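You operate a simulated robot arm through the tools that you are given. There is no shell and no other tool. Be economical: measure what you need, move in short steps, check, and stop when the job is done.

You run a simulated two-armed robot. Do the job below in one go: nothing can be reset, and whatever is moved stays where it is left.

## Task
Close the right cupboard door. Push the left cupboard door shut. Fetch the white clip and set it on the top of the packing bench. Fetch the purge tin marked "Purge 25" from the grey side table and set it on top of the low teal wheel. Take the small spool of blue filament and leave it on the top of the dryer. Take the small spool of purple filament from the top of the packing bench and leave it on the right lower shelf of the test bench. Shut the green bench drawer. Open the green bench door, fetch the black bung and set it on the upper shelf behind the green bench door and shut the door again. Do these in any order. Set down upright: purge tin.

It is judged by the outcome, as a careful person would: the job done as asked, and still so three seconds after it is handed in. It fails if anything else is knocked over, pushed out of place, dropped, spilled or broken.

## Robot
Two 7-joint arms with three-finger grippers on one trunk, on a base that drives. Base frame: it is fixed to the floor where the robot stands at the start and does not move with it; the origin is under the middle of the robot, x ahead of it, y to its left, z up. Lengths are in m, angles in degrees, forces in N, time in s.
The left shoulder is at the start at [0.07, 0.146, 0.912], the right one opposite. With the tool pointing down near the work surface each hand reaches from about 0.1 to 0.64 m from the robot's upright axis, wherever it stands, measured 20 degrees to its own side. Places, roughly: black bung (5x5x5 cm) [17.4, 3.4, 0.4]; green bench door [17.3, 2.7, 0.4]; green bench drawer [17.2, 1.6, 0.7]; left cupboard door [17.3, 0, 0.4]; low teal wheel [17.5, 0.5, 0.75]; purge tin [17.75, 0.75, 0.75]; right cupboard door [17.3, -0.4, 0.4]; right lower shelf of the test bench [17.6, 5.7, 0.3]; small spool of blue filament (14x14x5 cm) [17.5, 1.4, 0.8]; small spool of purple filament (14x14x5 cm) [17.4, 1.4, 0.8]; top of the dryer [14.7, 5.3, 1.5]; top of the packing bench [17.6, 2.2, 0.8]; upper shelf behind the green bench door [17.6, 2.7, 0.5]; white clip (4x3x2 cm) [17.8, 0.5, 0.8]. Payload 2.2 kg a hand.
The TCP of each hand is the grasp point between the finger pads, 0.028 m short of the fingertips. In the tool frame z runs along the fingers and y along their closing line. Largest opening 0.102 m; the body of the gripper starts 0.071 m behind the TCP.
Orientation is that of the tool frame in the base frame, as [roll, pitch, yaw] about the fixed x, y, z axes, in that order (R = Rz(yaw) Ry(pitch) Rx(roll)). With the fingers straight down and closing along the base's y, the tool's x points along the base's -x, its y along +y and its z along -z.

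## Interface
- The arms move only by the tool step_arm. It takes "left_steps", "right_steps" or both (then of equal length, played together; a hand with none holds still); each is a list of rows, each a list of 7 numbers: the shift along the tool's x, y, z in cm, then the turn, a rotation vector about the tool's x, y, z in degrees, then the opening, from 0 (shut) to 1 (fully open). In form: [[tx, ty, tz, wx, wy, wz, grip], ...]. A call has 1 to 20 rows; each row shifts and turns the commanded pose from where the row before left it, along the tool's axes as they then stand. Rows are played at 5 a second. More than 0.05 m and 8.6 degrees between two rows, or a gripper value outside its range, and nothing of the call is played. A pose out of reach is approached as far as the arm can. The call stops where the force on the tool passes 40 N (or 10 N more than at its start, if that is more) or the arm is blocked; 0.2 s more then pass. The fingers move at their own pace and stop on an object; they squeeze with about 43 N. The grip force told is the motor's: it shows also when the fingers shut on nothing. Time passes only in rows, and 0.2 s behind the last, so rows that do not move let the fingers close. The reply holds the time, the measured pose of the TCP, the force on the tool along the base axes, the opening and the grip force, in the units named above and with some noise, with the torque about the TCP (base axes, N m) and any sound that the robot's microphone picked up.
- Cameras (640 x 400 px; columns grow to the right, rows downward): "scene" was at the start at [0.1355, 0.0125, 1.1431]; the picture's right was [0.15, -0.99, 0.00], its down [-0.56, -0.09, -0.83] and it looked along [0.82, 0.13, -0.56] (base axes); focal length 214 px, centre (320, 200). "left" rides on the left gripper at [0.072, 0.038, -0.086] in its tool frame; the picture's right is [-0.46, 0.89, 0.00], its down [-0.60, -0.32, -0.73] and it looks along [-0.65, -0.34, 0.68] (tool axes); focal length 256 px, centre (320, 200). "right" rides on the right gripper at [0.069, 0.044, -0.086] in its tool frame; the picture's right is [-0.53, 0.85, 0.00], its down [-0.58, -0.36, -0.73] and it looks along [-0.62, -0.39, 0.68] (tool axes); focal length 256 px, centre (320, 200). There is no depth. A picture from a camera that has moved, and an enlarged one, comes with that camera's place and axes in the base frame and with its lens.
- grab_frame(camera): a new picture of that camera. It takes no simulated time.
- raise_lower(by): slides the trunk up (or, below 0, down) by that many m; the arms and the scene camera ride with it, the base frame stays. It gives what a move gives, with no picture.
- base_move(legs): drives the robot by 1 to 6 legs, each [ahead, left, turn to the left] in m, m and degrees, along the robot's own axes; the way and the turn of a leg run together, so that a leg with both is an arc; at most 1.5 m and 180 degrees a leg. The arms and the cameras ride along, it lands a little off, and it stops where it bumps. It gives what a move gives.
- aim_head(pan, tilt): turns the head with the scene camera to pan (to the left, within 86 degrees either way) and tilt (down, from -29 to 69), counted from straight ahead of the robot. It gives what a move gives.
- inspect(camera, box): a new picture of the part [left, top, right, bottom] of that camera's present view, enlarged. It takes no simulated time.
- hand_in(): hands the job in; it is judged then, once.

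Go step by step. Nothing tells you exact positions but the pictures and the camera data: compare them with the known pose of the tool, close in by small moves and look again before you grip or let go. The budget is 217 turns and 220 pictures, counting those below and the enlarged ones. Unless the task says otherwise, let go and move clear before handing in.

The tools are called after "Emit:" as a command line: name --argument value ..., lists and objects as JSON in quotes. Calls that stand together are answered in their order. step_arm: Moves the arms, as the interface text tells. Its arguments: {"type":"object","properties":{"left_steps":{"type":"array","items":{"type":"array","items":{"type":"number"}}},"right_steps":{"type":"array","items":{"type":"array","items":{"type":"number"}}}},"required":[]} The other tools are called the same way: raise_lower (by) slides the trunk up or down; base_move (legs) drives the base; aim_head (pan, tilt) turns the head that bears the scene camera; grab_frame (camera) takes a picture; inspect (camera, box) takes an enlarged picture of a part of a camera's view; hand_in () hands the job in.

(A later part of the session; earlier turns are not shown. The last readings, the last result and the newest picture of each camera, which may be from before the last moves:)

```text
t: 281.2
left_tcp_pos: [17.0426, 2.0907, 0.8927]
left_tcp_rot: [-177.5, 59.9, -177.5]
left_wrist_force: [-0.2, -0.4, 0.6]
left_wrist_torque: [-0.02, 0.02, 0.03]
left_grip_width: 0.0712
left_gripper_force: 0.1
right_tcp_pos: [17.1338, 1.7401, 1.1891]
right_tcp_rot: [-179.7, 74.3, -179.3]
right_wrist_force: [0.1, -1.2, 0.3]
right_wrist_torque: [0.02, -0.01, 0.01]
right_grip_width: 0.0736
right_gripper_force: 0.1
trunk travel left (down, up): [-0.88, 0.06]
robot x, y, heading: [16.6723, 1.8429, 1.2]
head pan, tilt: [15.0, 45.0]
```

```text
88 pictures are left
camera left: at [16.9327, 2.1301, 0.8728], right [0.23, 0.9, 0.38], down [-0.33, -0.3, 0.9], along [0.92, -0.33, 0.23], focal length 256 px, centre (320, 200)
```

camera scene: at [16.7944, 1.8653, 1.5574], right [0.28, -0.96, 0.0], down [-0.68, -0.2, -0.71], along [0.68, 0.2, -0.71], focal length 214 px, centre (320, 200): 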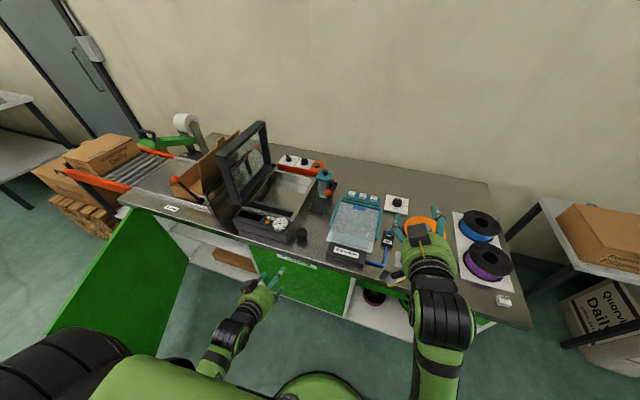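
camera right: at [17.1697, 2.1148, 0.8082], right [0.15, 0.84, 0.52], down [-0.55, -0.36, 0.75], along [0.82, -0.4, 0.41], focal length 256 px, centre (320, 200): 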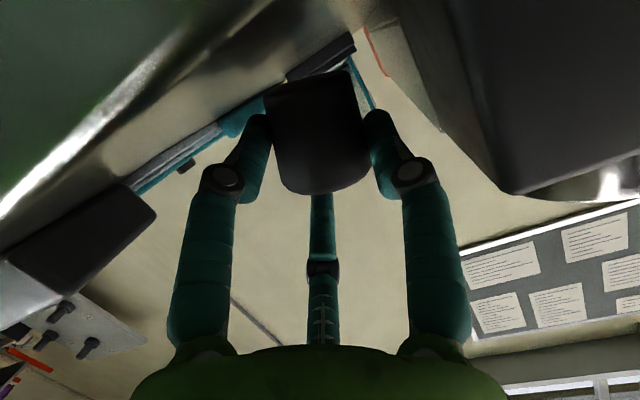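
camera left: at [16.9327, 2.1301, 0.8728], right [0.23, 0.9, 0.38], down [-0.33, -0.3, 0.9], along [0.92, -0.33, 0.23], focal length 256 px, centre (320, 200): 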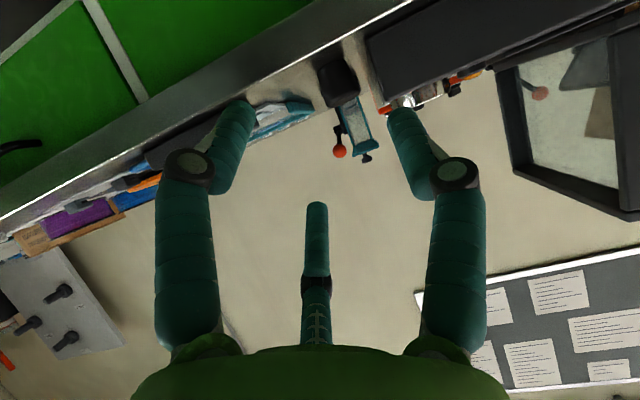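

Bung ≈(17.273,2.085,0.825) close beside the sealer. I approach biased to the right so the left finger fits the gap.

Emit:
step_arm --left_steps '[[-2, -0.7, 3.5, 0, 0, 0, 0.7], [-2, -0.7, 3.5, 0, 0, 0, 0.7], [-2, -0.7, 3.5, 0, 0, 0, 0.7], [0, -0.1, 3, 0, 0, 0, 0.7], [0, -0.1, 3, 0, 0, 0, 0.7]]'

Emit:
grab_frame --camera "left"

Emit:
inspect --camera "scene" --box '[230, 190, 370, 300]'

```text
t: 282.4
left_tcp_pos: [17.222, 2.066, 0.8611]
left_tcp_rot: [-177.4, 60.0, -177.5]
left_wrist_force: [0.4, -0.5, -0.1]
left_wrist_torque: [0.01, 0.0, 0.03]
left_grip_width: 0.0714
left_gripper_force: 0.0
right_tcp_pos: [17.1368, 1.7419, 1.1879]
right_tcp_rot: [-179.7, 74.1, -179.4]
right_wrist_force: [0.3, -0.2, -0.2]
right_wrist_torque: [0.0, 0.01, -0.01]
right_grip_width: 0.0736
right_gripper_force: 0.2
trunk travel left (down, up): [-0.88, 0.06]
robot x, y, heading: [16.67, 1.8434, 1.0]
head pan, tilt: [15.0, 45.0]
```

```text
87 pictures are left
camera left: at [17.1102, 2.1043, 0.8425], right [0.23, 0.9, 0.38], down [-0.33, -0.3, 0.9], along [0.92, -0.33, 0.23], focal length 256 px, centre (320, 200)
```

left: 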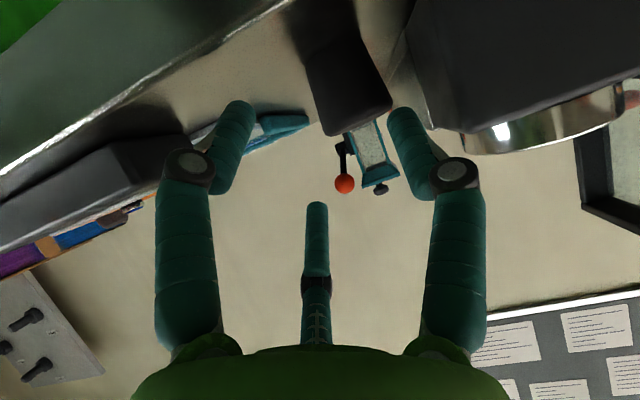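

```text
3.64 times, centred on (300, 245) of scene
camera zoom: at [16.7973, 1.8656, 1.5571], right [0.28, -0.96, 0.0], down [-0.68, -0.2, -0.71], along [0.68, 0.2, -0.71], focal length 780 px, centre (393, 36)
```

zoom: 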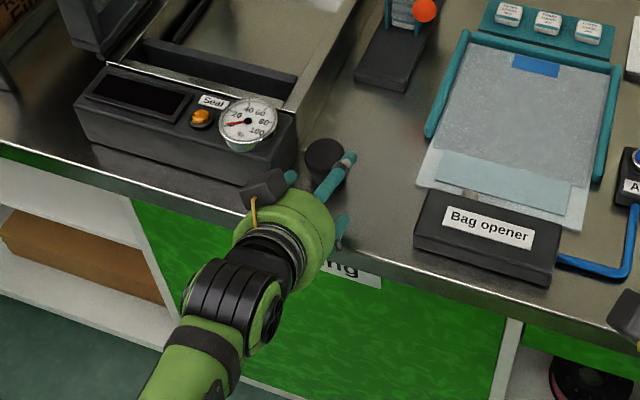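

The hand is ~1.4 cm too far right; I correct and advance.

Emit:
step_arm --left_steps '[[0, 1.6, 0, 0, 0, 0, 0.72], [0, 0, 1.5, 0, 0, 0, 0.72]]'

Emit:
grab_frame --camera "left"

```text
t: 283.0
left_tcp_pos: [17.2307, 2.0819, 0.8536]
left_tcp_rot: [-177.4, 60.0, -177.6]
left_wrist_force: [-0.8, -1.3, 1.1]
left_wrist_torque: [0.03, 0.01, 0.07]
left_grip_width: 0.0732
left_gripper_force: 0.1
right_tcp_pos: [17.1352, 1.7405, 1.1871]
right_tcp_rot: [-179.8, 74.2, -179.6]
right_wrist_force: [0.1, -0.5, 0.2]
right_wrist_torque: [0.0, -0.01, 0.05]
right_grip_width: 0.0733
right_gripper_force: 0.2
trunk travel left (down, up): [-0.88, 0.06]
robot x, y, heading: [16.6689, 1.8434, 1.1]
head pan, tilt: [15.0, 45.0]
```

```text
85 pictures are left
camera left: at [17.1203, 2.1203, 0.8347], right [0.23, 0.9, 0.38], down [-0.33, -0.3, 0.9], along [0.92, -0.33, 0.22], focal length 256 px, centre (320, 200)
```

left: 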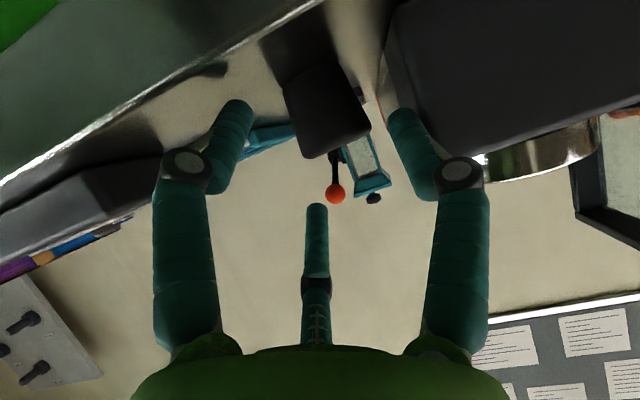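

Emit:
step_arm --left_steps '[[0, -0.1, 1.5, 0, 0, 0, 0.68], [0, -0.1, 1.5, 0, 0, 0, 0.68], [0, 0, 1, 0, 0, 0, 0.68]]'

Emit:
grab_frame --camera "left"

```text
t: 283.8
left_tcp_pos: [17.2648, 2.0764, 0.8349]
left_tcp_rot: [-177.3, 60.0, -177.6]
left_wrist_force: [-3.1, -7.4, 3.4]
left_wrist_torque: [0.26, 0.09, 0.43]
left_grip_width: 0.0726
left_gripper_force: 0.0
right_tcp_pos: [17.1328, 1.7393, 1.1885]
right_tcp_rot: [-179.8, 74.3, -179.6]
right_wrist_force: [-0.4, -0.4, -0.5]
right_wrist_torque: [-0.03, -0.01, 0.0]
right_grip_width: 0.0732
right_gripper_force: 0.0
trunk travel left (down, up): [-0.88, 0.06]
robot x, y, heading: [16.6692, 1.8407, 0.9]
head pan, tilt: [15.0, 45.0]
```

```text
84 pictures are left
camera left: at [17.1539, 2.1161, 0.8158], right [0.23, 0.9, 0.38], down [-0.33, -0.3, 0.9], along [0.92, -0.33, 0.23], focal length 256 px, centre (320, 200)
```

left: 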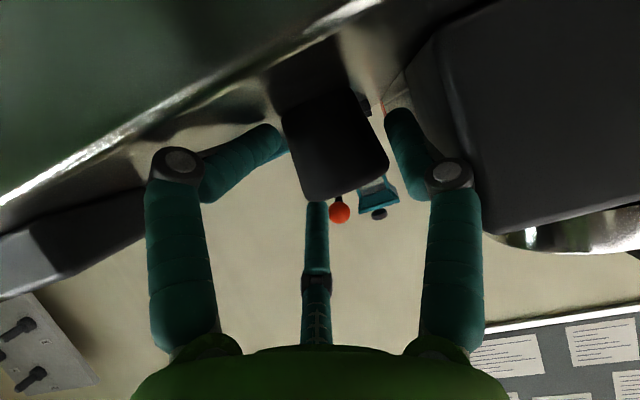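

Fingers are around it; close and lift.

Emit:
step_arm --left_steps '[[0, 0, 0.5, 0, 0, 0, 0.5], [0, 0, 0, 0, 0, 0, 0.3], [0, 0, 0, 0, 0, 0, 0.3], [-2, -0.3, 0, 0, 0, 0, 0.3], [-4, -0.5, 0, 0, 0, 0, 0.3]]'

Emit:
grab_frame --camera "left"

Emit:
grab_frame --camera "scene"

```text
t: 285.0
left_tcp_pos: [17.2997, 2.0748, 0.8825]
left_tcp_rot: [-177.5, 59.7, -177.5]
left_wrist_force: [-0.3, 0.2, -0.9]
left_wrist_torque: [-0.01, 0.01, -0.04]
left_grip_width: 0.0542
left_gripper_force: 43.3
right_tcp_pos: [17.135, 1.7398, 1.1879]
right_tcp_rot: [-179.8, 74.2, -179.5]
right_wrist_force: [0.2, 1.1, 0.8]
right_wrist_torque: [0.01, -0.03, 0.03]
right_grip_width: 0.0734
right_gripper_force: 0.1
trunk travel left (down, up): [-0.88, 0.06]
robot x, y, heading: [16.6694, 1.842, 1.1]
head pan, tilt: [15.0, 45.0]
```

```text
83 pictures are left
camera left: at [17.1893, 2.1129, 0.8639], right [0.23, 0.9, 0.38], down [-0.32, -0.3, 0.9], along [0.92, -0.33, 0.22], focal length 256 px, centre (320, 200)
```

left: 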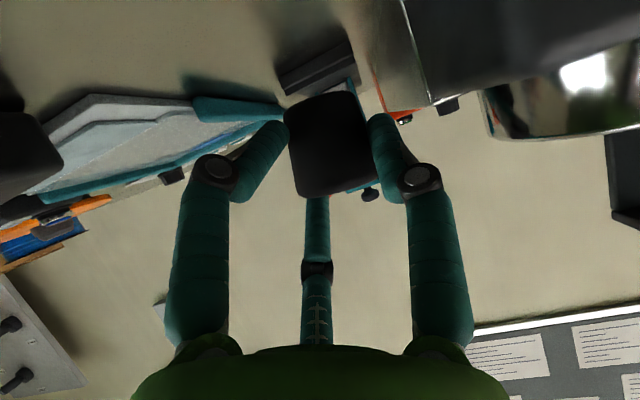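

```text
82 pictures are left
camera scene: at [16.7954, 1.8647, 1.5571], right [0.28, -0.96, 0.0], down [-0.68, -0.2, -0.71], along [0.68, 0.2, -0.71], focal length 214 px, centre (320, 200)
```

scene: 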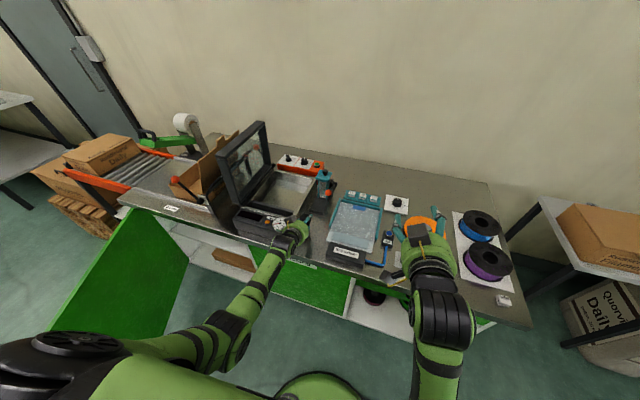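

Bung held in the left hand. I raise the right arm out of the way, back off, shift left to the open cabinet, and lower the trunk.

Emit:
step_arm --right_steps '[[-4, 0, 0, 0, 0, 0, 0.7], [-4, 0, 0, 0, 0, 0, 0.7], [-4, 0, 0, 0, 0, 0, 0.7]]'

Emit:
base_move --legs '[[-0.4, 0, -1.1], [0, 0.6, 0]]'

Emit:
raise_lower --by -0.33

Emit:
grab_frame --camera "scene"

```text
t: 285.8
left_tcp_pos: [17.3019, 2.0747, 0.8838]
left_tcp_rot: [-177.5, 59.9, -177.6]
left_wrist_force: [-0.7, 0.3, 0.4]
left_wrist_torque: [0.02, 0.0, -0.02]
left_grip_width: 0.0539
left_gripper_force: 43.2
right_tcp_pos: [17.1661, 1.7043, 1.2564]
right_tcp_rot: [-147.2, 70.1, -151.4]
right_wrist_force: [0.6, -0.3, -0.1]
right_wrist_torque: [-0.05, 0.0, 0.02]
right_grip_width: 0.0714
right_gripper_force: 0.0
trunk travel left (down, up): [-0.88, 0.06]
robot x, y, heading: [16.6683, 1.8443, 1.2]
head pan, tilt: [15.0, 45.0]
stopped in row 3 (right hand): the arm was blocked; the commanded pose is now the measured one
```

```text
t: 291.3
left_tcp_pos: [16.8995, 2.6663, 0.8835]
left_tcp_rot: [-177.6, 59.9, -178.7]
left_wrist_force: [0.4, 0.4, -0.2]
left_wrist_torque: [0.01, -0.04, 0.02]
left_grip_width: 0.05
left_gripper_force: 42.8
right_tcp_pos: [16.7569, 2.2994, 1.2575]
right_tcp_rot: [-147.1, 70.1, -152.5]
right_wrist_force: [0.0, -1.2, 0.2]
right_wrist_torque: [-0.03, -0.01, 0.02]
right_grip_width: 0.0712
right_gripper_force: 0.2
trunk travel left (down, up): [-0.88, 0.06]
robot x, y, heading: [16.2605, 2.4463, -0.0]
head pan, tilt: [15.0, 45.0]
```

```text
t: 294.6
left_tcp_pos: [16.9002, 2.6664, 0.5548]
left_tcp_rot: [-177.5, 60.0, -178.8]
left_wrist_force: [-0.9, 0.0, -0.6]
left_wrist_torque: [0.01, 0.03, -0.01]
left_grip_width: 0.0488
left_gripper_force: 42.7
right_tcp_pos: [16.7561, 2.2989, 0.9286]
right_tcp_rot: [-147.0, 70.2, -152.4]
right_wrist_force: [0.3, -1.2, -0.2]
right_wrist_torque: [-0.02, 0.01, 0.01]
right_grip_width: 0.0714
right_gripper_force: 0.1
trunk travel left (down, up): [-0.55, 0.39]
robot x, y, heading: [16.2566, 2.4471, -0.2]
head pan, tilt: [15.0, 45.0]
```

```text
81 pictures are left
camera scene: at [16.3892, 2.4679, 1.2273], right [0.26, -0.97, 0.0], down [-0.68, -0.18, -0.71], along [0.68, 0.18, -0.71], focal length 214 px, centre (320, 200)
```

scene: 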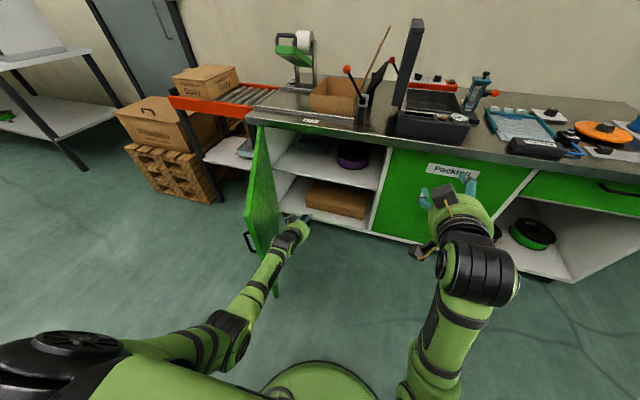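

Left hand is lined up with the opening; drive in 0.42 m.

Emit:
base_move --legs '[[0.42, 0.03, 0.2]]'

Emit:
grab_frame --camera "left"

Emit:
grab_frame --camera "scene"

```text
t: 297.1
left_tcp_pos: [17.3144, 2.6944, 0.5537]
left_tcp_rot: [-177.6, 59.8, -178.9]
left_wrist_force: [-0.4, 0.3, -0.5]
left_wrist_torque: [-0.02, -0.01, 0.0]
left_grip_width: 0.0483
left_gripper_force: 43.4
right_tcp_pos: [17.1704, 2.3282, 0.9274]
right_tcp_rot: [-147.1, 70.1, -152.6]
right_wrist_force: [-0.8, 0.9, 0.1]
right_wrist_torque: [-0.01, 0.0, 0.02]
right_grip_width: 0.0716
right_gripper_force: 0.2
trunk travel left (down, up): [-0.55, 0.39]
robot x, y, heading: [16.6766, 2.4758, -0.2]
head pan, tilt: [15.0, 45.0]
```

```text
80 pictures are left
camera left: at [17.2041, 2.7357, 0.5344], right [0.25, 0.89, 0.38], down [-0.33, -0.29, 0.9], along [0.91, -0.35, 0.23], focal length 256 px, centre (320, 200)
```

left: 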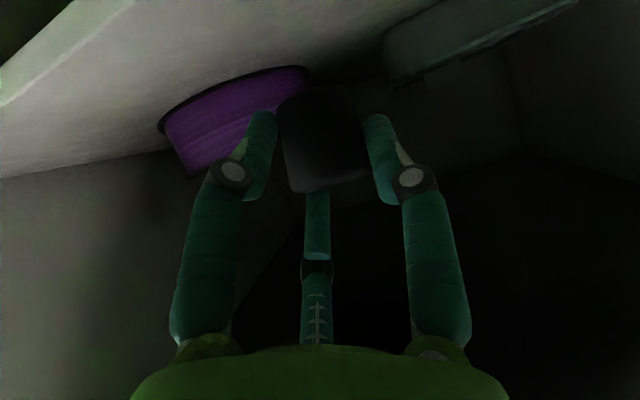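

```text
79 pictures are left
camera scene: at [16.8042, 2.4967, 1.2272], right [0.26, -0.97, 0.0], down [-0.68, -0.18, -0.71], along [0.68, 0.18, -0.71], focal length 214 px, centre (320, 200)
```

scene: 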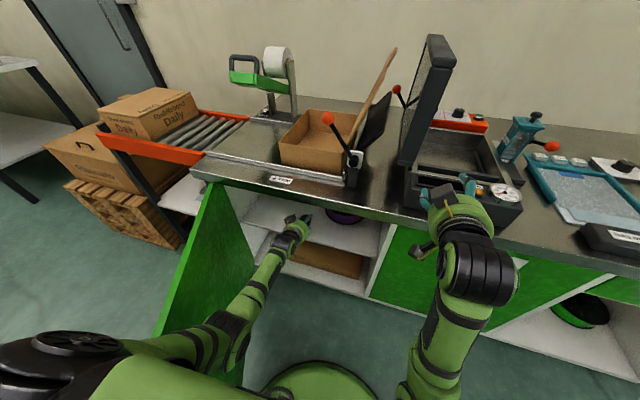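

Emit:
step_arm --left_steps '[[-1.2, 0, 2, 0, 0, 0, 0.3], [-1.2, 0, 2, 0, 0, 0, 0.3], [1.3, 0, 0.75, 0, 0, 0, 0.3], [0.5, 0, 0.3, 0, 0, 0, 0.3]]'

Emit:
grab_frame --camera "left"

```text
t: 298.1
left_tcp_pos: [17.3618, 2.6932, 0.5344]
left_tcp_rot: [-177.6, 59.9, -178.8]
left_wrist_force: [-0.7, 0.0, -0.1]
left_wrist_torque: [0.01, 0.0, -0.03]
left_grip_width: 0.0479
left_gripper_force: 43.2
right_tcp_pos: [17.1717, 2.3281, 0.9276]
right_tcp_rot: [-147.0, 70.0, -152.6]
right_wrist_force: [0.3, 0.6, -0.3]
right_wrist_torque: [-0.02, 0.02, 0.01]
right_grip_width: 0.0714
right_gripper_force: 0.0
trunk travel left (down, up): [-0.55, 0.39]
robot x, y, heading: [16.6748, 2.4807, -0.0]
head pan, tilt: [15.0, 45.0]
```

```text
78 pictures are left
camera left: at [17.2508, 2.7344, 0.5151], right [0.25, 0.89, 0.38], down [-0.33, -0.29, 0.9], along [0.91, -0.35, 0.23], focal length 256 px, centre (320, 200)
```

left: 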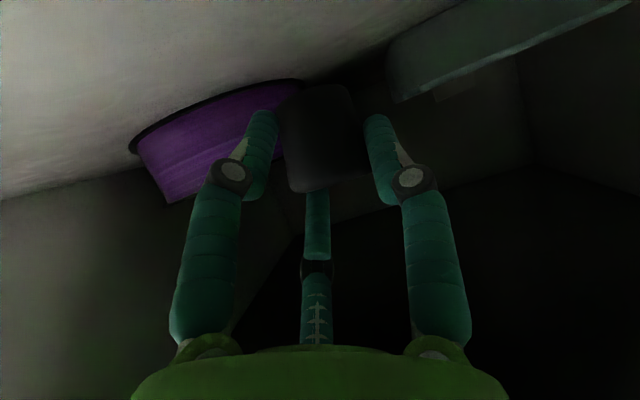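

Emit:
step_arm --left_steps '[[0.9, 1, 0.5, 0, 0, 0, 0.3], [0.4, 0, 0.25, 0, 0, 0, 0.3], [0.3, 0, 0.2, 0, 0, 0, 0.3]]'

Emit:
step_arm --left_steps '[[0.3, 0, 0.15, 0, 0, 0, 0.3], [0.3, 0, 0.15, 0, 0, 0, 0.3], [0.2, 0, 0.1, 0, 0, 0, 0.3]]'

```text
t: 298.9
left_tcp_pos: [17.3599, 2.7022, 0.5153]
left_tcp_rot: [-177.4, 59.9, -178.8]
left_wrist_force: [-0.1, -0.7, -0.2]
left_wrist_torque: [0.02, 0.03, 0.02]
left_grip_width: 0.048
left_gripper_force: 42.9
right_tcp_pos: [17.1702, 2.3274, 0.9275]
right_tcp_rot: [-147.0, 70.1, -152.6]
right_wrist_force: [-0.6, 0.5, 0.0]
right_wrist_torque: [0.01, 0.01, 0.01]
right_grip_width: 0.0712
right_gripper_force: 0.1
trunk travel left (down, up): [-0.55, 0.39]
robot x, y, heading: [16.6749, 2.4747, -0.3]
head pan, tilt: [15.0, 45.0]
```

```text
t: 299.8
left_tcp_pos: [17.3629, 2.7049, 0.5155]
left_tcp_rot: [-177.5, 60.0, -179.0]
left_wrist_force: [-0.4, -0.5, -0.7]
left_wrist_torque: [-0.01, 0.0, -0.02]
left_grip_width: 0.0478
left_gripper_force: 43.0
left hand out of reach, approached as far as the arm can: row 2, 3
right_tcp_pos: [17.1705, 2.3289, 0.9274]
right_tcp_rot: [-147.0, 70.0, -152.5]
right_wrist_force: [-0.3, 0.4, -0.1]
right_wrist_torque: [0.03, -0.01, 0.05]
right_grip_width: 0.0714
right_gripper_force: 0.1
trunk travel left (down, up): [-0.55, 0.39]
robot x, y, heading: [16.6767, 2.4795, 0.1]
head pan, tilt: [15.0, 45.0]
```

The arm can't go lower; I use the trunk to lower by a centimetre.

Emit:
raise_lower --by -0.01

Emit:
inspect --camera "scene" --box '[230, 170, 400, 290]'

```text
t: 300.3
left_tcp_pos: [17.3629, 2.7057, 0.5054]
left_tcp_rot: [-177.4, 59.9, -178.9]
left_wrist_force: [-0.3, -0.2, -0.6]
left_wrist_torque: [-0.01, 0.03, 0.01]
left_grip_width: 0.0481
left_gripper_force: 42.9
right_tcp_pos: [17.1703, 2.3262, 0.9176]
right_tcp_rot: [-147.0, 70.2, -152.4]
right_wrist_force: [0.3, 0.5, 1.2]
right_wrist_torque: [0.02, 0.01, -0.01]
right_grip_width: 0.0714
right_gripper_force: 0.1
trunk travel left (down, up): [-0.54, 0.4]
robot x, y, heading: [16.6769, 2.4783, -0.2]
head pan, tilt: [15.0, 45.0]
```

```text
3.33 times, centred on (315, 230) of scene
camera zoom: at [16.8036, 2.4967, 1.2172], right [0.26, -0.97, 0.0], down [-0.68, -0.18, -0.71], along [0.68, 0.18, -0.71], focal length 715 px, centre (337, 100)
```

zoom: 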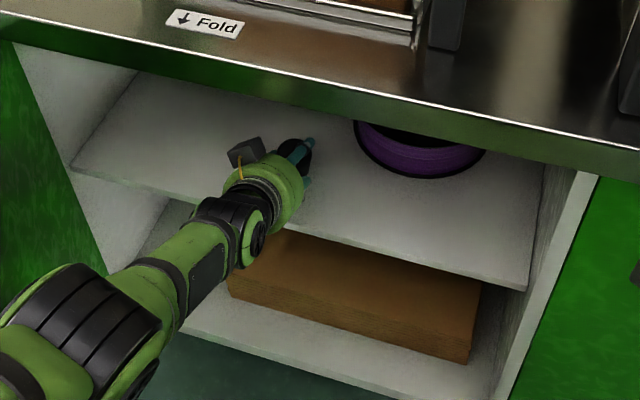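

Emit:
raise_lower --by -0.008

Emit:
raise_lower --by -0.008

Emit:
grab_frame --camera "left"

```text
t: 300.9
left_tcp_pos: [17.3637, 2.706, 0.4968]
left_tcp_rot: [-177.4, 59.9, -178.8]
left_wrist_force: [-0.4, -0.1, -0.5]
left_wrist_torque: [-0.02, -0.02, 0.0]
left_grip_width: 0.0478
left_gripper_force: 43.3
right_tcp_pos: [17.1706, 2.3266, 0.9098]
right_tcp_rot: [-147.0, 70.1, -152.4]
right_wrist_force: [-0.3, 0.2, 0.0]
right_wrist_torque: [0.0, -0.01, 0.01]
right_grip_width: 0.0714
right_gripper_force: 0.0
trunk travel left (down, up): [-0.532, 0.408]
robot x, y, heading: [16.6771, 2.4762, -0.5]
head pan, tilt: [15.0, 45.0]
```

```text
t: 301.5
left_tcp_pos: [17.3635, 2.705, 0.4958]
left_tcp_rot: [-177.4, 60.7, -178.7]
left_wrist_force: [-16.9, 2.7, 26.8]
left_wrist_torque: [-0.35, 0.59, -0.26]
left_grip_width: 0.0478
left_gripper_force: 42.5
right_tcp_pos: [17.1649, 2.3263, 0.9058]
right_tcp_rot: [-146.8, 70.5, -152.2]
right_wrist_force: [-0.3, -0.4, 0.4]
right_wrist_torque: [0.0, 0.02, -0.03]
right_grip_width: 0.0716
right_gripper_force: 0.1
trunk travel left (down, up): [-0.524, 0.416]
robot x, y, heading: [16.6742, 2.4794, -0.1]
head pan, tilt: [15.0, 45.0]
```

```text
76 pictures are left
camera left: at [17.253, 2.7464, 0.4762], right [0.24, 0.89, 0.39], down [-0.35, -0.29, 0.89], along [0.91, -0.35, 0.24], focal length 256 px, centre (320, 200)
```

left: 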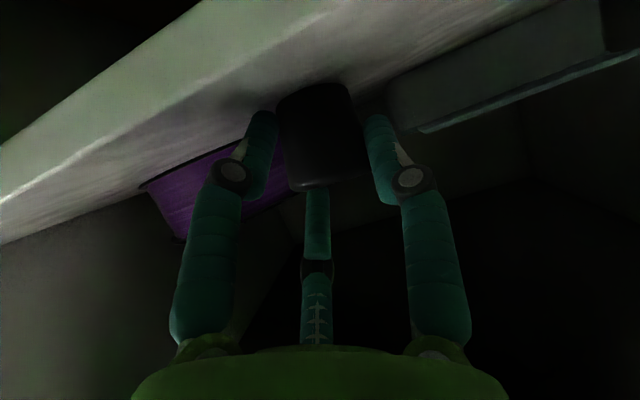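

Torque pattern says the bung itself is on the shelf. I unload slightly and release.

Emit:
raise_lower --by 0.005

Emit:
step_arm --left_steps '[[0, 0, 0, 0, 0, 0, 0.5], [0, 0, 0, 0, 0, 0, 0.58], [0, 0, 0, 0, 0, 0, 0.65], [0, 0, 0, 0, 0, 0, 0.65]]'

Emit:
grab_frame --camera "left"

```text
t: 302.0
left_tcp_pos: [17.3635, 2.7057, 0.4967]
left_tcp_rot: [-177.4, 60.2, -179.0]
left_wrist_force: [-0.8, 1.3, 14.3]
left_wrist_torque: [-0.17, -0.04, -0.01]
left_grip_width: 0.0478
left_gripper_force: 42.2
right_tcp_pos: [17.1679, 2.3273, 0.906]
right_tcp_rot: [-146.9, 70.3, -152.5]
right_wrist_force: [0.0, -0.7, 0.3]
right_wrist_torque: [0.0, -0.02, 0.01]
right_grip_width: 0.0714
right_gripper_force: 0.0
trunk travel left (down, up): [-0.529, 0.411]
robot x, y, heading: [16.6796, 2.4771, -0.0]
head pan, tilt: [15.0, 45.0]
```

```text
t: 303.0
left_tcp_pos: [17.3624, 2.7057, 0.4939]
left_tcp_rot: [-177.6, 59.8, -178.9]
left_wrist_force: [-0.4, -2.3, 3.3]
left_wrist_torque: [-0.12, 0.0, -0.02]
left_grip_width: 0.0687
left_gripper_force: 0.1
right_tcp_pos: [17.1683, 2.3292, 0.9072]
right_tcp_rot: [-147.2, 70.2, -152.6]
right_wrist_force: [0.2, 0.5, 0.0]
right_wrist_torque: [0.0, 0.02, -0.02]
right_grip_width: 0.0716
right_gripper_force: 0.1
trunk travel left (down, up): [-0.529, 0.411]
robot x, y, heading: [16.6789, 2.4726, -0.1]
head pan, tilt: [15.0, 45.0]
```

```text
75 pictures are left
camera left: at [17.252, 2.7464, 0.4745], right [0.25, 0.89, 0.38], down [-0.33, -0.29, 0.9], along [0.91, -0.35, 0.22], focal length 256 px, centre (320, 200)
```

left: 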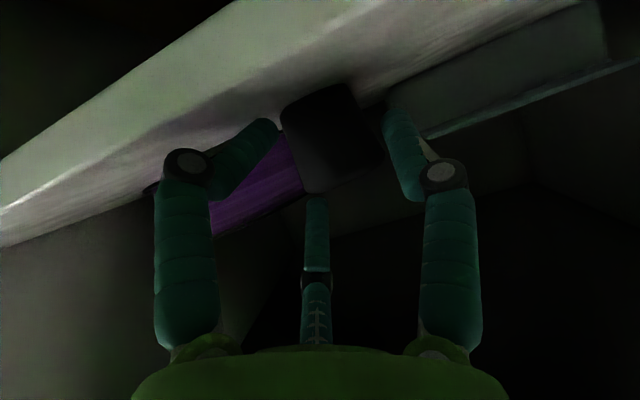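

Emit:
step_arm --left_steps '[[0, -0.4, 0, 0, 0, 0, 0.75], [0, -0.2, 0, 0, 0, 0, 0.8], [0, 0, 0, 0, 0, 0, 0.8]]'

Emit:
grab_frame --camera "left"

```text
t: 303.8
left_tcp_pos: [17.3622, 2.6999, 0.4943]
left_tcp_rot: [-177.6, 59.8, -178.8]
left_wrist_force: [-0.9, 1.7, 1.3]
left_wrist_torque: [0.02, 0.0, -0.06]
left_grip_width: 0.0848
left_gripper_force: 0.1
right_tcp_pos: [17.17, 2.3279, 0.9069]
right_tcp_rot: [-147.0, 70.2, -152.5]
right_wrist_force: [0.5, 0.4, 0.9]
right_wrist_torque: [0.0, 0.01, -0.01]
right_grip_width: 0.0716
right_gripper_force: 0.0
trunk travel left (down, up): [-0.529, 0.411]
robot x, y, heading: [16.6769, 2.4816, -0.1]
head pan, tilt: [15.0, 45.0]
```

```text
74 pictures are left
camera left: at [17.2524, 2.7412, 0.4747], right [0.25, 0.89, 0.38], down [-0.33, -0.29, 0.9], along [0.91, -0.35, 0.22], focal length 256 px, centre (320, 200)
```

left: 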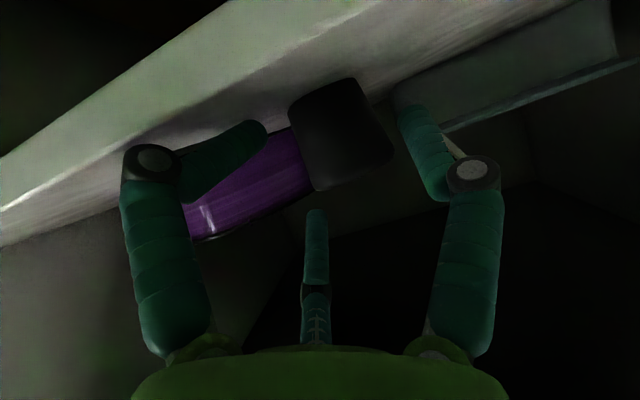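

Bung stands free. Lift slightly and back out.

Emit:
raise_lower --by 0.015

Emit:
base_move --legs '[[-0.42, 0, 0]]'

Emit:
inspect --camera "scene" --box '[210, 100, 440, 270]'

```text
t: 304.4
left_tcp_pos: [17.3638, 2.6996, 0.5092]
left_tcp_rot: [-177.5, 59.8, -178.8]
left_wrist_force: [-0.4, 0.5, -1.1]
left_wrist_torque: [0.0, -0.03, 0.02]
left_grip_width: 0.0814
left_gripper_force: 0.0
right_tcp_pos: [17.1707, 2.328, 0.9213]
right_tcp_rot: [-147.1, 70.1, -152.7]
right_wrist_force: [-0.1, -0.5, -0.2]
right_wrist_torque: [-0.01, 0.0, -0.01]
right_grip_width: 0.0716
right_gripper_force: 0.2
trunk travel left (down, up): [-0.544, 0.396]
robot x, y, heading: [16.675, 2.4805, 0.1]
head pan, tilt: [15.0, 45.0]
```

```text
t: 307.0
left_tcp_pos: [16.9452, 2.7016, 0.5101]
left_tcp_rot: [-177.4, 59.9, -178.8]
left_wrist_force: [0.1, -0.5, 0.0]
left_wrist_torque: [0.01, -0.04, -0.02]
left_grip_width: 0.0815
left_gripper_force: 0.1
right_tcp_pos: [16.7515, 2.3289, 0.9217]
right_tcp_rot: [-147.0, 70.3, -152.5]
right_wrist_force: [0.6, 0.0, 0.5]
right_wrist_torque: [0.03, 0.0, -0.01]
right_grip_width: 0.0714
right_gripper_force: 0.1
trunk travel left (down, up): [-0.544, 0.396]
robot x, y, heading: [16.2576, 2.4795, -0.1]
head pan, tilt: [15.0, 45.0]
```

```text
2.35 times, centred on (325, 185) of scene
camera zoom: at [16.3856, 2.4982, 1.2213], right [0.26, -0.97, 0.0], down [-0.68, -0.18, -0.71], along [0.68, 0.18, -0.71], focal length 505 px, centre (308, 235)
```

zoom: 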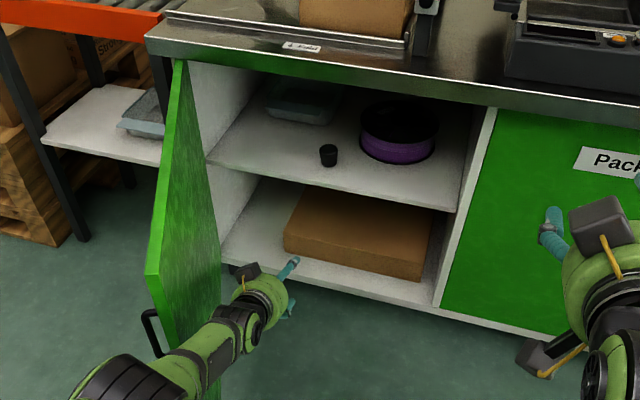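

Bung is on the upper shelf. To shut the door I retract the left hand, bring it round to the door's outer side.

Emit:
step_arm --left_steps '[[2.1, 0, -3.6, 0, 0, 0, 0], [2.1, 0, -3.6, 0, 0, 0, 0], [2.1, 0, -3.6, 0, 0, 0, 0], [2.1, 0, -3.6, 0, 0, 0, 0], [2.1, 0, -3.6, 0, 0, 0, 0]]'

Emit:
base_move --legs '[[-0.17, 0, 0], [0, 0.36, 0]]'

Emit:
grab_frame --camera "scene"

```text
t: 308.2
left_tcp_pos: [16.7324, 2.7023, 0.5097]
left_tcp_rot: [-177.5, 60.0, -178.7]
left_wrist_force: [-1.0, 0.1, 0.6]
left_wrist_torque: [0.02, 0.01, -0.03]
left_grip_width: 0.002
left_gripper_force: 31.8
right_tcp_pos: [16.7514, 2.329, 0.9215]
right_tcp_rot: [-146.8, 70.3, -152.4]
right_wrist_force: [-0.8, -0.4, 0.0]
right_wrist_torque: [0.02, 0.0, 0.01]
right_grip_width: 0.0712
right_gripper_force: 0.0
trunk travel left (down, up): [-0.544, 0.396]
robot x, y, heading: [16.2567, 2.4787, -0.3]
head pan, tilt: [15.0, 45.0]
```

```text
t: 311.6
left_tcp_pos: [16.5612, 3.0729, 0.5097]
left_tcp_rot: [-177.3, 60.0, -178.6]
left_wrist_force: [0.1, 0.8, 1.2]
left_wrist_torque: [0.02, -0.02, -0.01]
left_grip_width: 0.0019
left_gripper_force: 31.6
right_tcp_pos: [16.5827, 2.7003, 0.9218]
right_tcp_rot: [-147.0, 70.2, -152.4]
right_wrist_force: [-0.9, 0.6, -0.1]
right_wrist_torque: [0.0, 0.0, -0.03]
right_grip_width: 0.0713
right_gripper_force: 0.0
trunk travel left (down, up): [-0.544, 0.396]
robot x, y, heading: [16.0891, 2.8453, -0.1]
head pan, tilt: [15.0, 45.0]
```

```text
72 pictures are left
camera scene: at [16.2151, 2.8682, 1.2212], right [0.26, -0.97, 0.0], down [-0.68, -0.18, -0.71], along [0.68, 0.18, -0.71], focal length 214 px, centre (320, 200)
```

scene: 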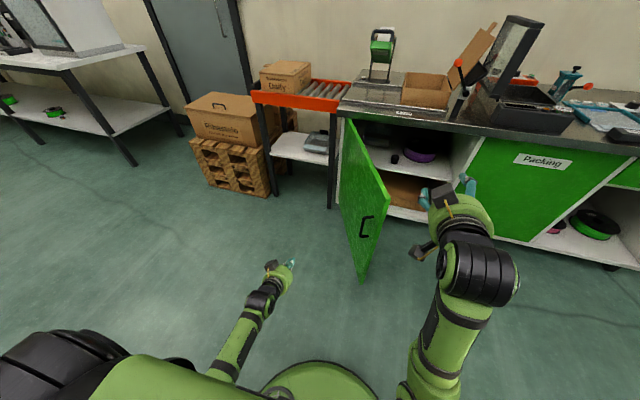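

The door's free edge is at ≈(16.76,2.78). I raise above the handle level and sweep the door with the left hand using the base.

Emit:
raise_lower --by 0.15

Emit:
base_move --legs '[[0.28, 0, 0], [0, -0.3, 0], [0.12, -0.08, 0]]'

Emit:
grab_frame --camera "scene"

```text
t: 313.4
left_tcp_pos: [16.5621, 3.0712, 0.6601]
left_tcp_rot: [-177.5, 59.9, -178.8]
left_wrist_force: [0.1, -0.7, 0.0]
left_wrist_torque: [0.04, -0.02, 0.01]
left_grip_width: 0.0019
left_gripper_force: 31.2
right_tcp_pos: [16.5825, 2.6997, 1.0722]
right_tcp_rot: [-146.9, 70.1, -152.5]
right_wrist_force: [0.7, 0.1, -0.9]
right_wrist_torque: [0.0, 0.02, -0.01]
right_grip_width: 0.0713
right_gripper_force: 0.1
trunk travel left (down, up): [-0.694, 0.246]
robot x, y, heading: [16.0851, 2.8487, -0.1]
head pan, tilt: [15.0, 45.0]
```

```text
t: 317.9
left_tcp_pos: [16.9635, 2.6967, 0.6589]
left_tcp_rot: [-177.5, 59.9, -178.5]
left_wrist_force: [0.3, 0.7, 0.1]
left_wrist_torque: [0.01, 0.01, 0.0]
left_grip_width: 0.0022
left_gripper_force: 31.3
right_tcp_pos: [16.9838, 2.3248, 1.072]
right_tcp_rot: [-147.0, 70.2, -152.3]
right_wrist_force: [-0.3, 0.3, -0.9]
right_wrist_torque: [-0.01, 0.01, 0.02]
right_grip_width: 0.0714
right_gripper_force: 0.0
trunk travel left (down, up): [-0.694, 0.246]
robot x, y, heading: [16.4875, 2.4745, 0.1]
head pan, tilt: [15.0, 45.0]
```

```text
71 pictures are left
camera scene: at [16.6162, 2.4913, 1.3712], right [0.26, -0.97, 0.0], down [-0.68, -0.18, -0.71], along [0.68, 0.18, -0.71], focal length 214 px, centre (320, 200)
```

scene: 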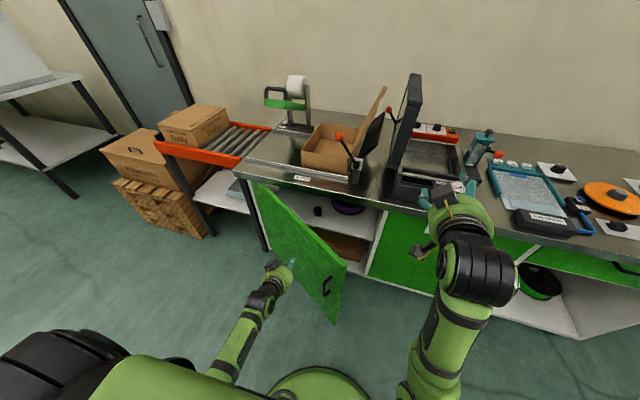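

Emit:
base_move --legs '[[0.12, -0.06, 0], [0.1, -0.06, 0]]'

Emit:
step_arm --left_steps '[[-0.75, 0, 1.3, 0, 0, 0, 0], [-0.75, 0, 1.3, 0, 0, 0, 0], [-0.75, 0, 1.3, 0, 0, 0, 0], [-0.75, 0, 1.3, 0, 0, 0, 0], [-0.75, 0, 1.3, 0, 0, 0, 0], [-0.75, 0, 1.3, 0, 0, 0, 0]]'

Emit:
grab_frame --camera "scene"

```text
t: 320.1
left_tcp_pos: [17.1836, 2.5778, 0.659]
left_tcp_rot: [-177.3, 59.8, -178.6]
left_wrist_force: [-0.2, 0.3, -0.3]
left_wrist_torque: [0.01, -0.03, -0.01]
left_grip_width: 0.002
left_gripper_force: 31.5
right_tcp_pos: [17.2041, 2.2049, 1.0714]
right_tcp_rot: [-146.9, 70.3, -152.1]
right_wrist_force: [-0.9, 0.1, -0.2]
right_wrist_torque: [0.01, 0.02, -0.01]
right_grip_width: 0.0714
right_gripper_force: 0.1
trunk travel left (down, up): [-0.694, 0.246]
robot x, y, heading: [16.7086, 2.3525, 0.1]
head pan, tilt: [15.0, 45.0]
```

```text
t: 321.3
left_tcp_pos: [17.2425, 2.578, 0.6536]
left_tcp_rot: [-177.5, 58.9, -178.6]
left_wrist_force: [-34.1, 0.4, 17.2]
left_wrist_torque: [-0.06, -0.27, -0.14]
left_grip_width: 0.0022
left_gripper_force: 31.5
right_tcp_pos: [17.1982, 2.2039, 1.0738]
right_tcp_rot: [-146.9, 70.4, -152.0]
right_wrist_force: [1.3, -0.3, -0.4]
right_wrist_torque: [-0.02, 0.03, 0.01]
right_grip_width: 0.0717
right_gripper_force: 0.0
trunk travel left (down, up): [-0.694, 0.246]
robot x, y, heading: [16.7089, 2.3517, 0.3]
head pan, tilt: [15.0, 45.0]
stopped in row 6 (left hand): the force on the tool passed its limit at 55 N (the readings are from after the stop); the commanded pose is now the measured one
```

```text
70 pictures are left
camera scene: at [16.8303, 2.3712, 1.3721], right [0.26, -0.97, 0.0], down [-0.68, -0.18, -0.71], along [0.69, 0.18, -0.7], focal length 214 px, centre (320, 200)
```

scene: 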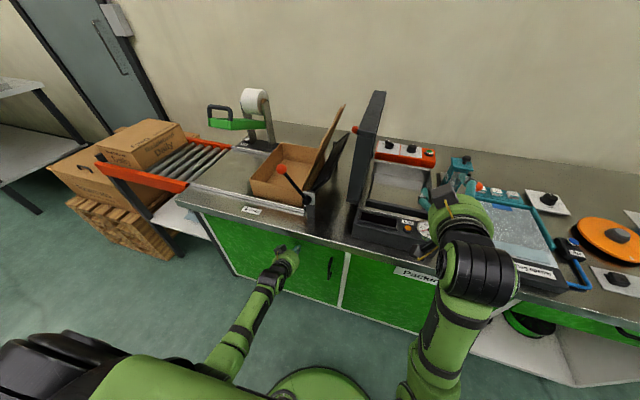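

Door is shut. I back away and turn both hands down for the spools.

Emit:
base_move --legs '[[-0.4, 0, 0]]'

Emit:
raise_lower --by 0.1

Emit:
step_arm --left_steps '[[0, 0, 0, 0, 0, 0, 0.8], [0, 0, 0, 0, 0, 0, 0.8], [0, 0, 0, 0, 8.2, 0, 0.8], [0, 0, 0, 0, 8.2, 0, 0.8], [0, 0, 0, 0, 8.2, 0, 0.8], [0, 0, 0, 0, 8.2, 0, 0.8], [0, 0, 0, 0, 8.2, 0, 0.8], [0, 0, 0, 0, 8.2, 0, 0.8], [0, 0, 0, 0, 8.2, 0, 0.8], [0, 0, 0, -2.5, 1.5, 0, 0.8], [0, 0, 0, 0, 0, 0, 0.8]]' --right_steps '[[0, 0, 0, 0, 0, 5.6, 0.8], [0, 0, 0, 0, 0, 5.6, 0.8], [0, 0, 0, 0, 8.2, 0, 0.8], [0, 0, 0, 0, 8.2, 0, 0.8], [0, 0, 0, 0, 8.2, 0, 0.8], [0, 0, 0, 0, 8.2, 0, 0.8], [0, 0, 0, 0, 8.2, 0, 0.8], [0, 0, 0, 0, 8.2, 0, 0.8], [0, 0, 0, 0, 8.2, 0, 0.8], [0, 0, 0, 0, 8.2, 0, 0.8], [0, 0, 0, 0, 8, 0, 0.8]]'

Emit:
grab_frame --camera "scene"

```text
t: 323.8
left_tcp_pos: [16.8508, 2.5783, 0.6526]
left_tcp_rot: [-177.5, 58.8, -178.2]
left_wrist_force: [0.1, -0.1, 0.3]
left_wrist_torque: [0.01, 0.02, -0.02]
left_grip_width: 0.0019
left_gripper_force: 31.3
right_tcp_pos: [16.8059, 2.2059, 1.0712]
right_tcp_rot: [-147.0, 70.3, -152.0]
right_wrist_force: [0.1, 0.1, 0.1]
right_wrist_torque: [0.01, 0.01, -0.02]
right_grip_width: 0.0711
right_gripper_force: 0.1
trunk travel left (down, up): [-0.694, 0.246]
robot x, y, heading: [16.3101, 2.3519, 0.2]
head pan, tilt: [15.0, 45.0]
```

```text
t: 325.1
left_tcp_pos: [16.8504, 2.5782, 0.7513]
left_tcp_rot: [-177.4, 58.8, -178.3]
left_wrist_force: [0.4, -1.3, -0.1]
left_wrist_torque: [-0.01, 0.03, 0.02]
left_grip_width: 0.002
left_gripper_force: 31.0
right_tcp_pos: [16.8061, 2.2051, 1.1712]
right_tcp_rot: [-147.0, 70.2, -152.0]
right_wrist_force: [-0.2, 0.0, 0.4]
right_wrist_torque: [0.0, 0.01, -0.01]
right_grip_width: 0.0714
right_gripper_force: 0.1
trunk travel left (down, up): [-0.794, 0.146]
robot x, y, heading: [16.3092, 2.3507, 0.5]
head pan, tilt: [15.0, 45.0]
```

```text
t: 325.9
left_tcp_pos: [16.8505, 2.5775, 0.7503]
left_tcp_rot: [-178.1, 50.1, -179.2]
left_wrist_force: [-0.4, 0.1, 0.8]
left_wrist_torque: [0.02, -0.02, -0.02]
left_grip_width: 0.0816
left_gripper_force: 0.0
right_tcp_pos: [16.8102, 2.1664, 1.1597]
right_tcp_rot: [-158.7, 64.0, -170.6]
right_wrist_force: [-0.2, -0.6, 1.0]
right_wrist_torque: [0.0, 0.0, -0.01]
right_grip_width: 0.0819
right_gripper_force: 0.0
trunk travel left (down, up): [-0.794, 0.146]
robot x, y, heading: [16.311, 2.3497, 0.3]
head pan, tilt: [15.0, 45.0]
stopped in row 4 (right hand): the arm was blocked; the commanded pose is now the measured one
```

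```text
69 pictures are left
camera scene: at [16.4411, 2.3712, 1.471], right [0.26, -0.96, 0.0], down [-0.68, -0.19, -0.71], along [0.68, 0.19, -0.71], focal length 214 px, centre (320, 200)
```

scene: 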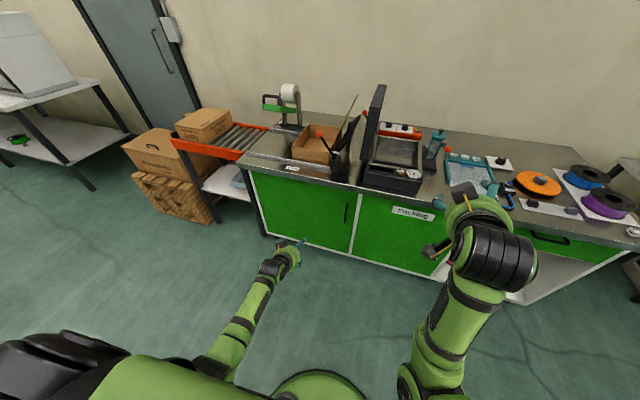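

The right wrist is near a limit up high; I lower that hand while rotating.

Emit:
step_arm --left_steps '[[0, 0, 0, 0, 8.2, 0, 0.8], [0, 0, 0, 0, 8.2, 0, 0.8], [0, 0, 0, 0, 8.2, 0, 0.8], [0, 0, 0, 0, 8.2, 0, 0.8], [0, 0, 0, 0, 8.2, 0, 0.8], [0, 0, 0, 0, 8.2, 0, 0.8], [0, 0, 0, 0, 0, 0, 0.8], [0, 0, 0, 0, 0, 0, 0.8], [0, 0, 0, 0, 0, 0, 0.8], [0, 0, 0, 0, 0, 0, 0.8], [0, 0, 0, 0, 0, 0, 0.8], [0, 0, 0, 0, 0, 0, 0.8], [0, 0, 0, 0, 0, 0, 0.8]]' --right_steps '[[3.6, -0.5, 1.8, 0, 0, 0, 0.8], [3.6, -0.5, 1.8, 0, 0, 0, 0.8], [3.6, -0.5, 1.8, 0, 0, 0, 0.8], [3.6, 0, 1.8, 0, 0, 0, 0.8], [0, 0, 0, 0, 8.2, 0, 0.8], [0, 0, 0, 0, 8.2, 0, 0.8], [0, 0, 0, 0, 8.2, 0, 0.8], [0, 0, 0, 0, 8.2, 0, 0.8], [0, 0, 0, 0, 8.2, 0, 0.8], [0, 0, 0, 0, 8.2, 0, 0.8], [0, 0, 0, 0, 8.2, 0, 0.8], [0, 0, 0, 0, 6, 0, 0.8], [0, 0, 0, 0, 0, 0, 0.8]]'

```text
t: 328.8
left_tcp_pos: [16.8496, 2.5777, 0.7533]
left_tcp_rot: [-178.7, 1.1, 179.5]
left_wrist_force: [-0.1, -0.3, 0.3]
left_wrist_torque: [0.0, -0.01, 0.01]
left_grip_width: 0.0815
left_gripper_force: 0.0
right_tcp_pos: [16.8279, 2.0898, 0.9821]
right_tcp_rot: [-168.7, 2.8, 168.8]
right_wrist_force: [-0.8, 0.6, -0.6]
right_wrist_torque: [-0.01, -0.04, 0.02]
right_grip_width: 0.0816
right_gripper_force: 0.0
right hand out of reach, approached as far as the arm can: row 11, 12
trunk travel left (down, up): [-0.794, 0.146]
robot x, y, heading: [16.3129, 2.3492, 0.3]
head pan, tilt: [15.0, 45.0]
```

Both hands point down. I fix the right's tilt, raise the left, and drive to the spools.

Emit:
step_arm --left_steps '[[0, 0, -4, 0, 0, 0, 0.8], [0, 0, -4, 0, 0, 0, 0.8], [0, 0, -4, 0, 0, 0, 0.8], [0, 0, -4, 0, 0, 0, 0.8]]' --right_steps '[[0, 0, 2, -6, 0, 0, 0.8], [0, 0, 0, -5, 0, 0, 0.8], [0, 0, 0, 0, 2.5, -6, 0.8], [0, 0, 0, 0, 0, -5, 0.8]]'

Emit:
base_move --legs '[[0, -1.13, -0.3], [0.5, 0, 0]]'

Emit:
aim_head --pan 10 --tilt 50

Emit:
grab_frame --camera "scene"

Emit:
grab_frame --camera "left"

```text
t: 329.8
left_tcp_pos: [16.8444, 2.5802, 0.9101]
left_tcp_rot: [-178.7, 1.1, 179.6]
left_wrist_force: [-0.1, -0.1, -0.4]
left_wrist_torque: [0.06, -0.03, 0.0]
left_grip_width: 0.0817
left_gripper_force: 0.1
right_tcp_pos: [16.8284, 2.0949, 0.9637]
right_tcp_rot: [179.7, 0.3, -179.6]
right_wrist_force: [0.3, -0.6, 0.5]
right_wrist_torque: [0.02, -0.03, 0.01]
right_grip_width: 0.0815
right_gripper_force: 0.0
trunk travel left (down, up): [-0.794, 0.146]
robot x, y, heading: [16.3127, 2.3492, 0.2]
head pan, tilt: [15.0, 45.0]
```

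```text
t: 337.9
left_tcp_pos: [17.3309, 1.4539, 0.9087]
left_tcp_rot: [-178.7, 1.1, 179.2]
left_wrist_force: [-1.1, 1.0, 0.6]
left_wrist_torque: [0.01, 0.0, -0.02]
left_grip_width: 0.0815
left_gripper_force: 0.1
right_tcp_pos: [17.3119, 0.9685, 0.9652]
right_tcp_rot: [179.5, 0.4, 179.8]
right_wrist_force: [0.5, 0.2, 0.0]
right_wrist_torque: [0.0, 0.0, 0.03]
right_grip_width: 0.0815
right_gripper_force: 0.1
trunk travel left (down, up): [-0.794, 0.146]
robot x, y, heading: [16.7969, 1.2279, -0.0]
head pan, tilt: [15.0, 45.0]
```

```text
t: 338.6
left_tcp_pos: [17.3314, 1.4542, 0.9091]
left_tcp_rot: [-178.8, 1.1, 179.2]
left_wrist_force: [0.4, 0.0, 1.4]
left_wrist_torque: [0.01, -0.01, -0.02]
left_grip_width: 0.082
left_gripper_force: 0.1
right_tcp_pos: [17.3125, 0.9659, 0.9647]
right_tcp_rot: [179.6, 0.5, 179.7]
right_wrist_force: [0.1, -0.1, -1.1]
right_wrist_torque: [-0.02, -0.05, -0.02]
right_grip_width: 0.0817
right_gripper_force: 0.1
trunk travel left (down, up): [-0.794, 0.146]
robot x, y, heading: [16.7952, 1.2282, -0.1]
head pan, tilt: [10.0, 50.0]
```

```text
68 pictures are left
camera scene: at [16.9207, 1.2401, 1.4643], right [0.17, -0.98, 0.0], down [-0.75, -0.13, -0.64], along [0.63, 0.11, -0.77], focal length 214 px, centre (320, 200)
```

scene: 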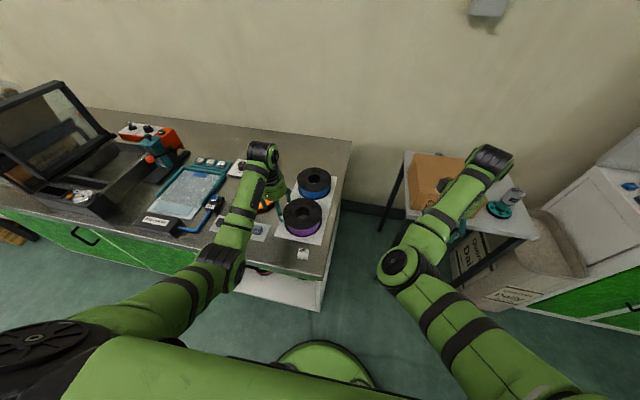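

```text
67 pictures are left
camera left: at [17.2576, 1.4966, 0.9935], right [0.48, 0.88, -0.01], down [0.59, -0.31, 0.75], along [0.65, -0.36, -0.66], focal length 256 px, centre (320, 200)
```

left: 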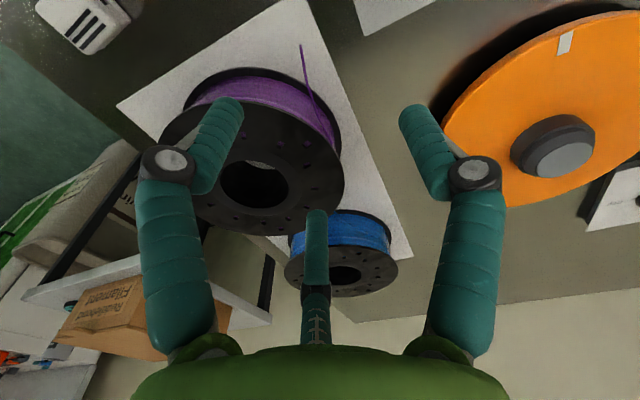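

Purple spool centre ≈(17.36,1.38). I position the left hand so one finger enters the hole and the other goes outside the rim.

Emit:
step_arm --left_steps '[[-2.9, -2.8, 0, -1.2, 1.1, 0, 0.8], [0, 0, 2, 0, 0, 0, 0.8], [0, 0, 1.5, 0, 0, 0, 0.8]]'

Emit:
grab_frame --camera "left"

```text
t: 339.4
left_tcp_pos: [17.3593, 1.425, 0.8751]
left_tcp_rot: [-180.0, 0.0, 179.2]
left_wrist_force: [-0.3, 0.3, 0.6]
left_wrist_torque: [-0.07, -0.03, 0.0]
left_grip_width: 0.0823
left_gripper_force: 0.1
right_tcp_pos: [17.3125, 0.9665, 0.9655]
right_tcp_rot: [179.8, 0.4, 179.7]
right_wrist_force: [0.2, 0.3, -0.3]
right_wrist_torque: [0.0, 0.0, 0.05]
right_grip_width: 0.0815
right_gripper_force: 0.1
trunk travel left (down, up): [-0.794, 0.146]
robot x, y, heading: [16.7951, 1.2272, -0.1]
head pan, tilt: [10.0, 50.0]
```

```text
66 pictures are left
camera left: at [17.2873, 1.4656, 0.9613], right [0.48, 0.88, 0.0], down [0.6, -0.33, 0.73], along [0.64, -0.35, -0.68], focal length 256 px, centre (320, 200)
```

left: 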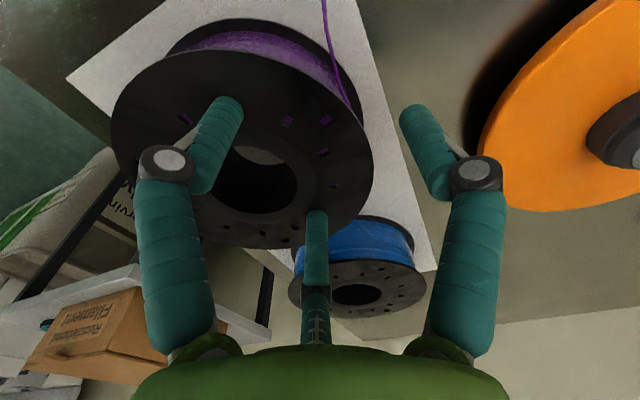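

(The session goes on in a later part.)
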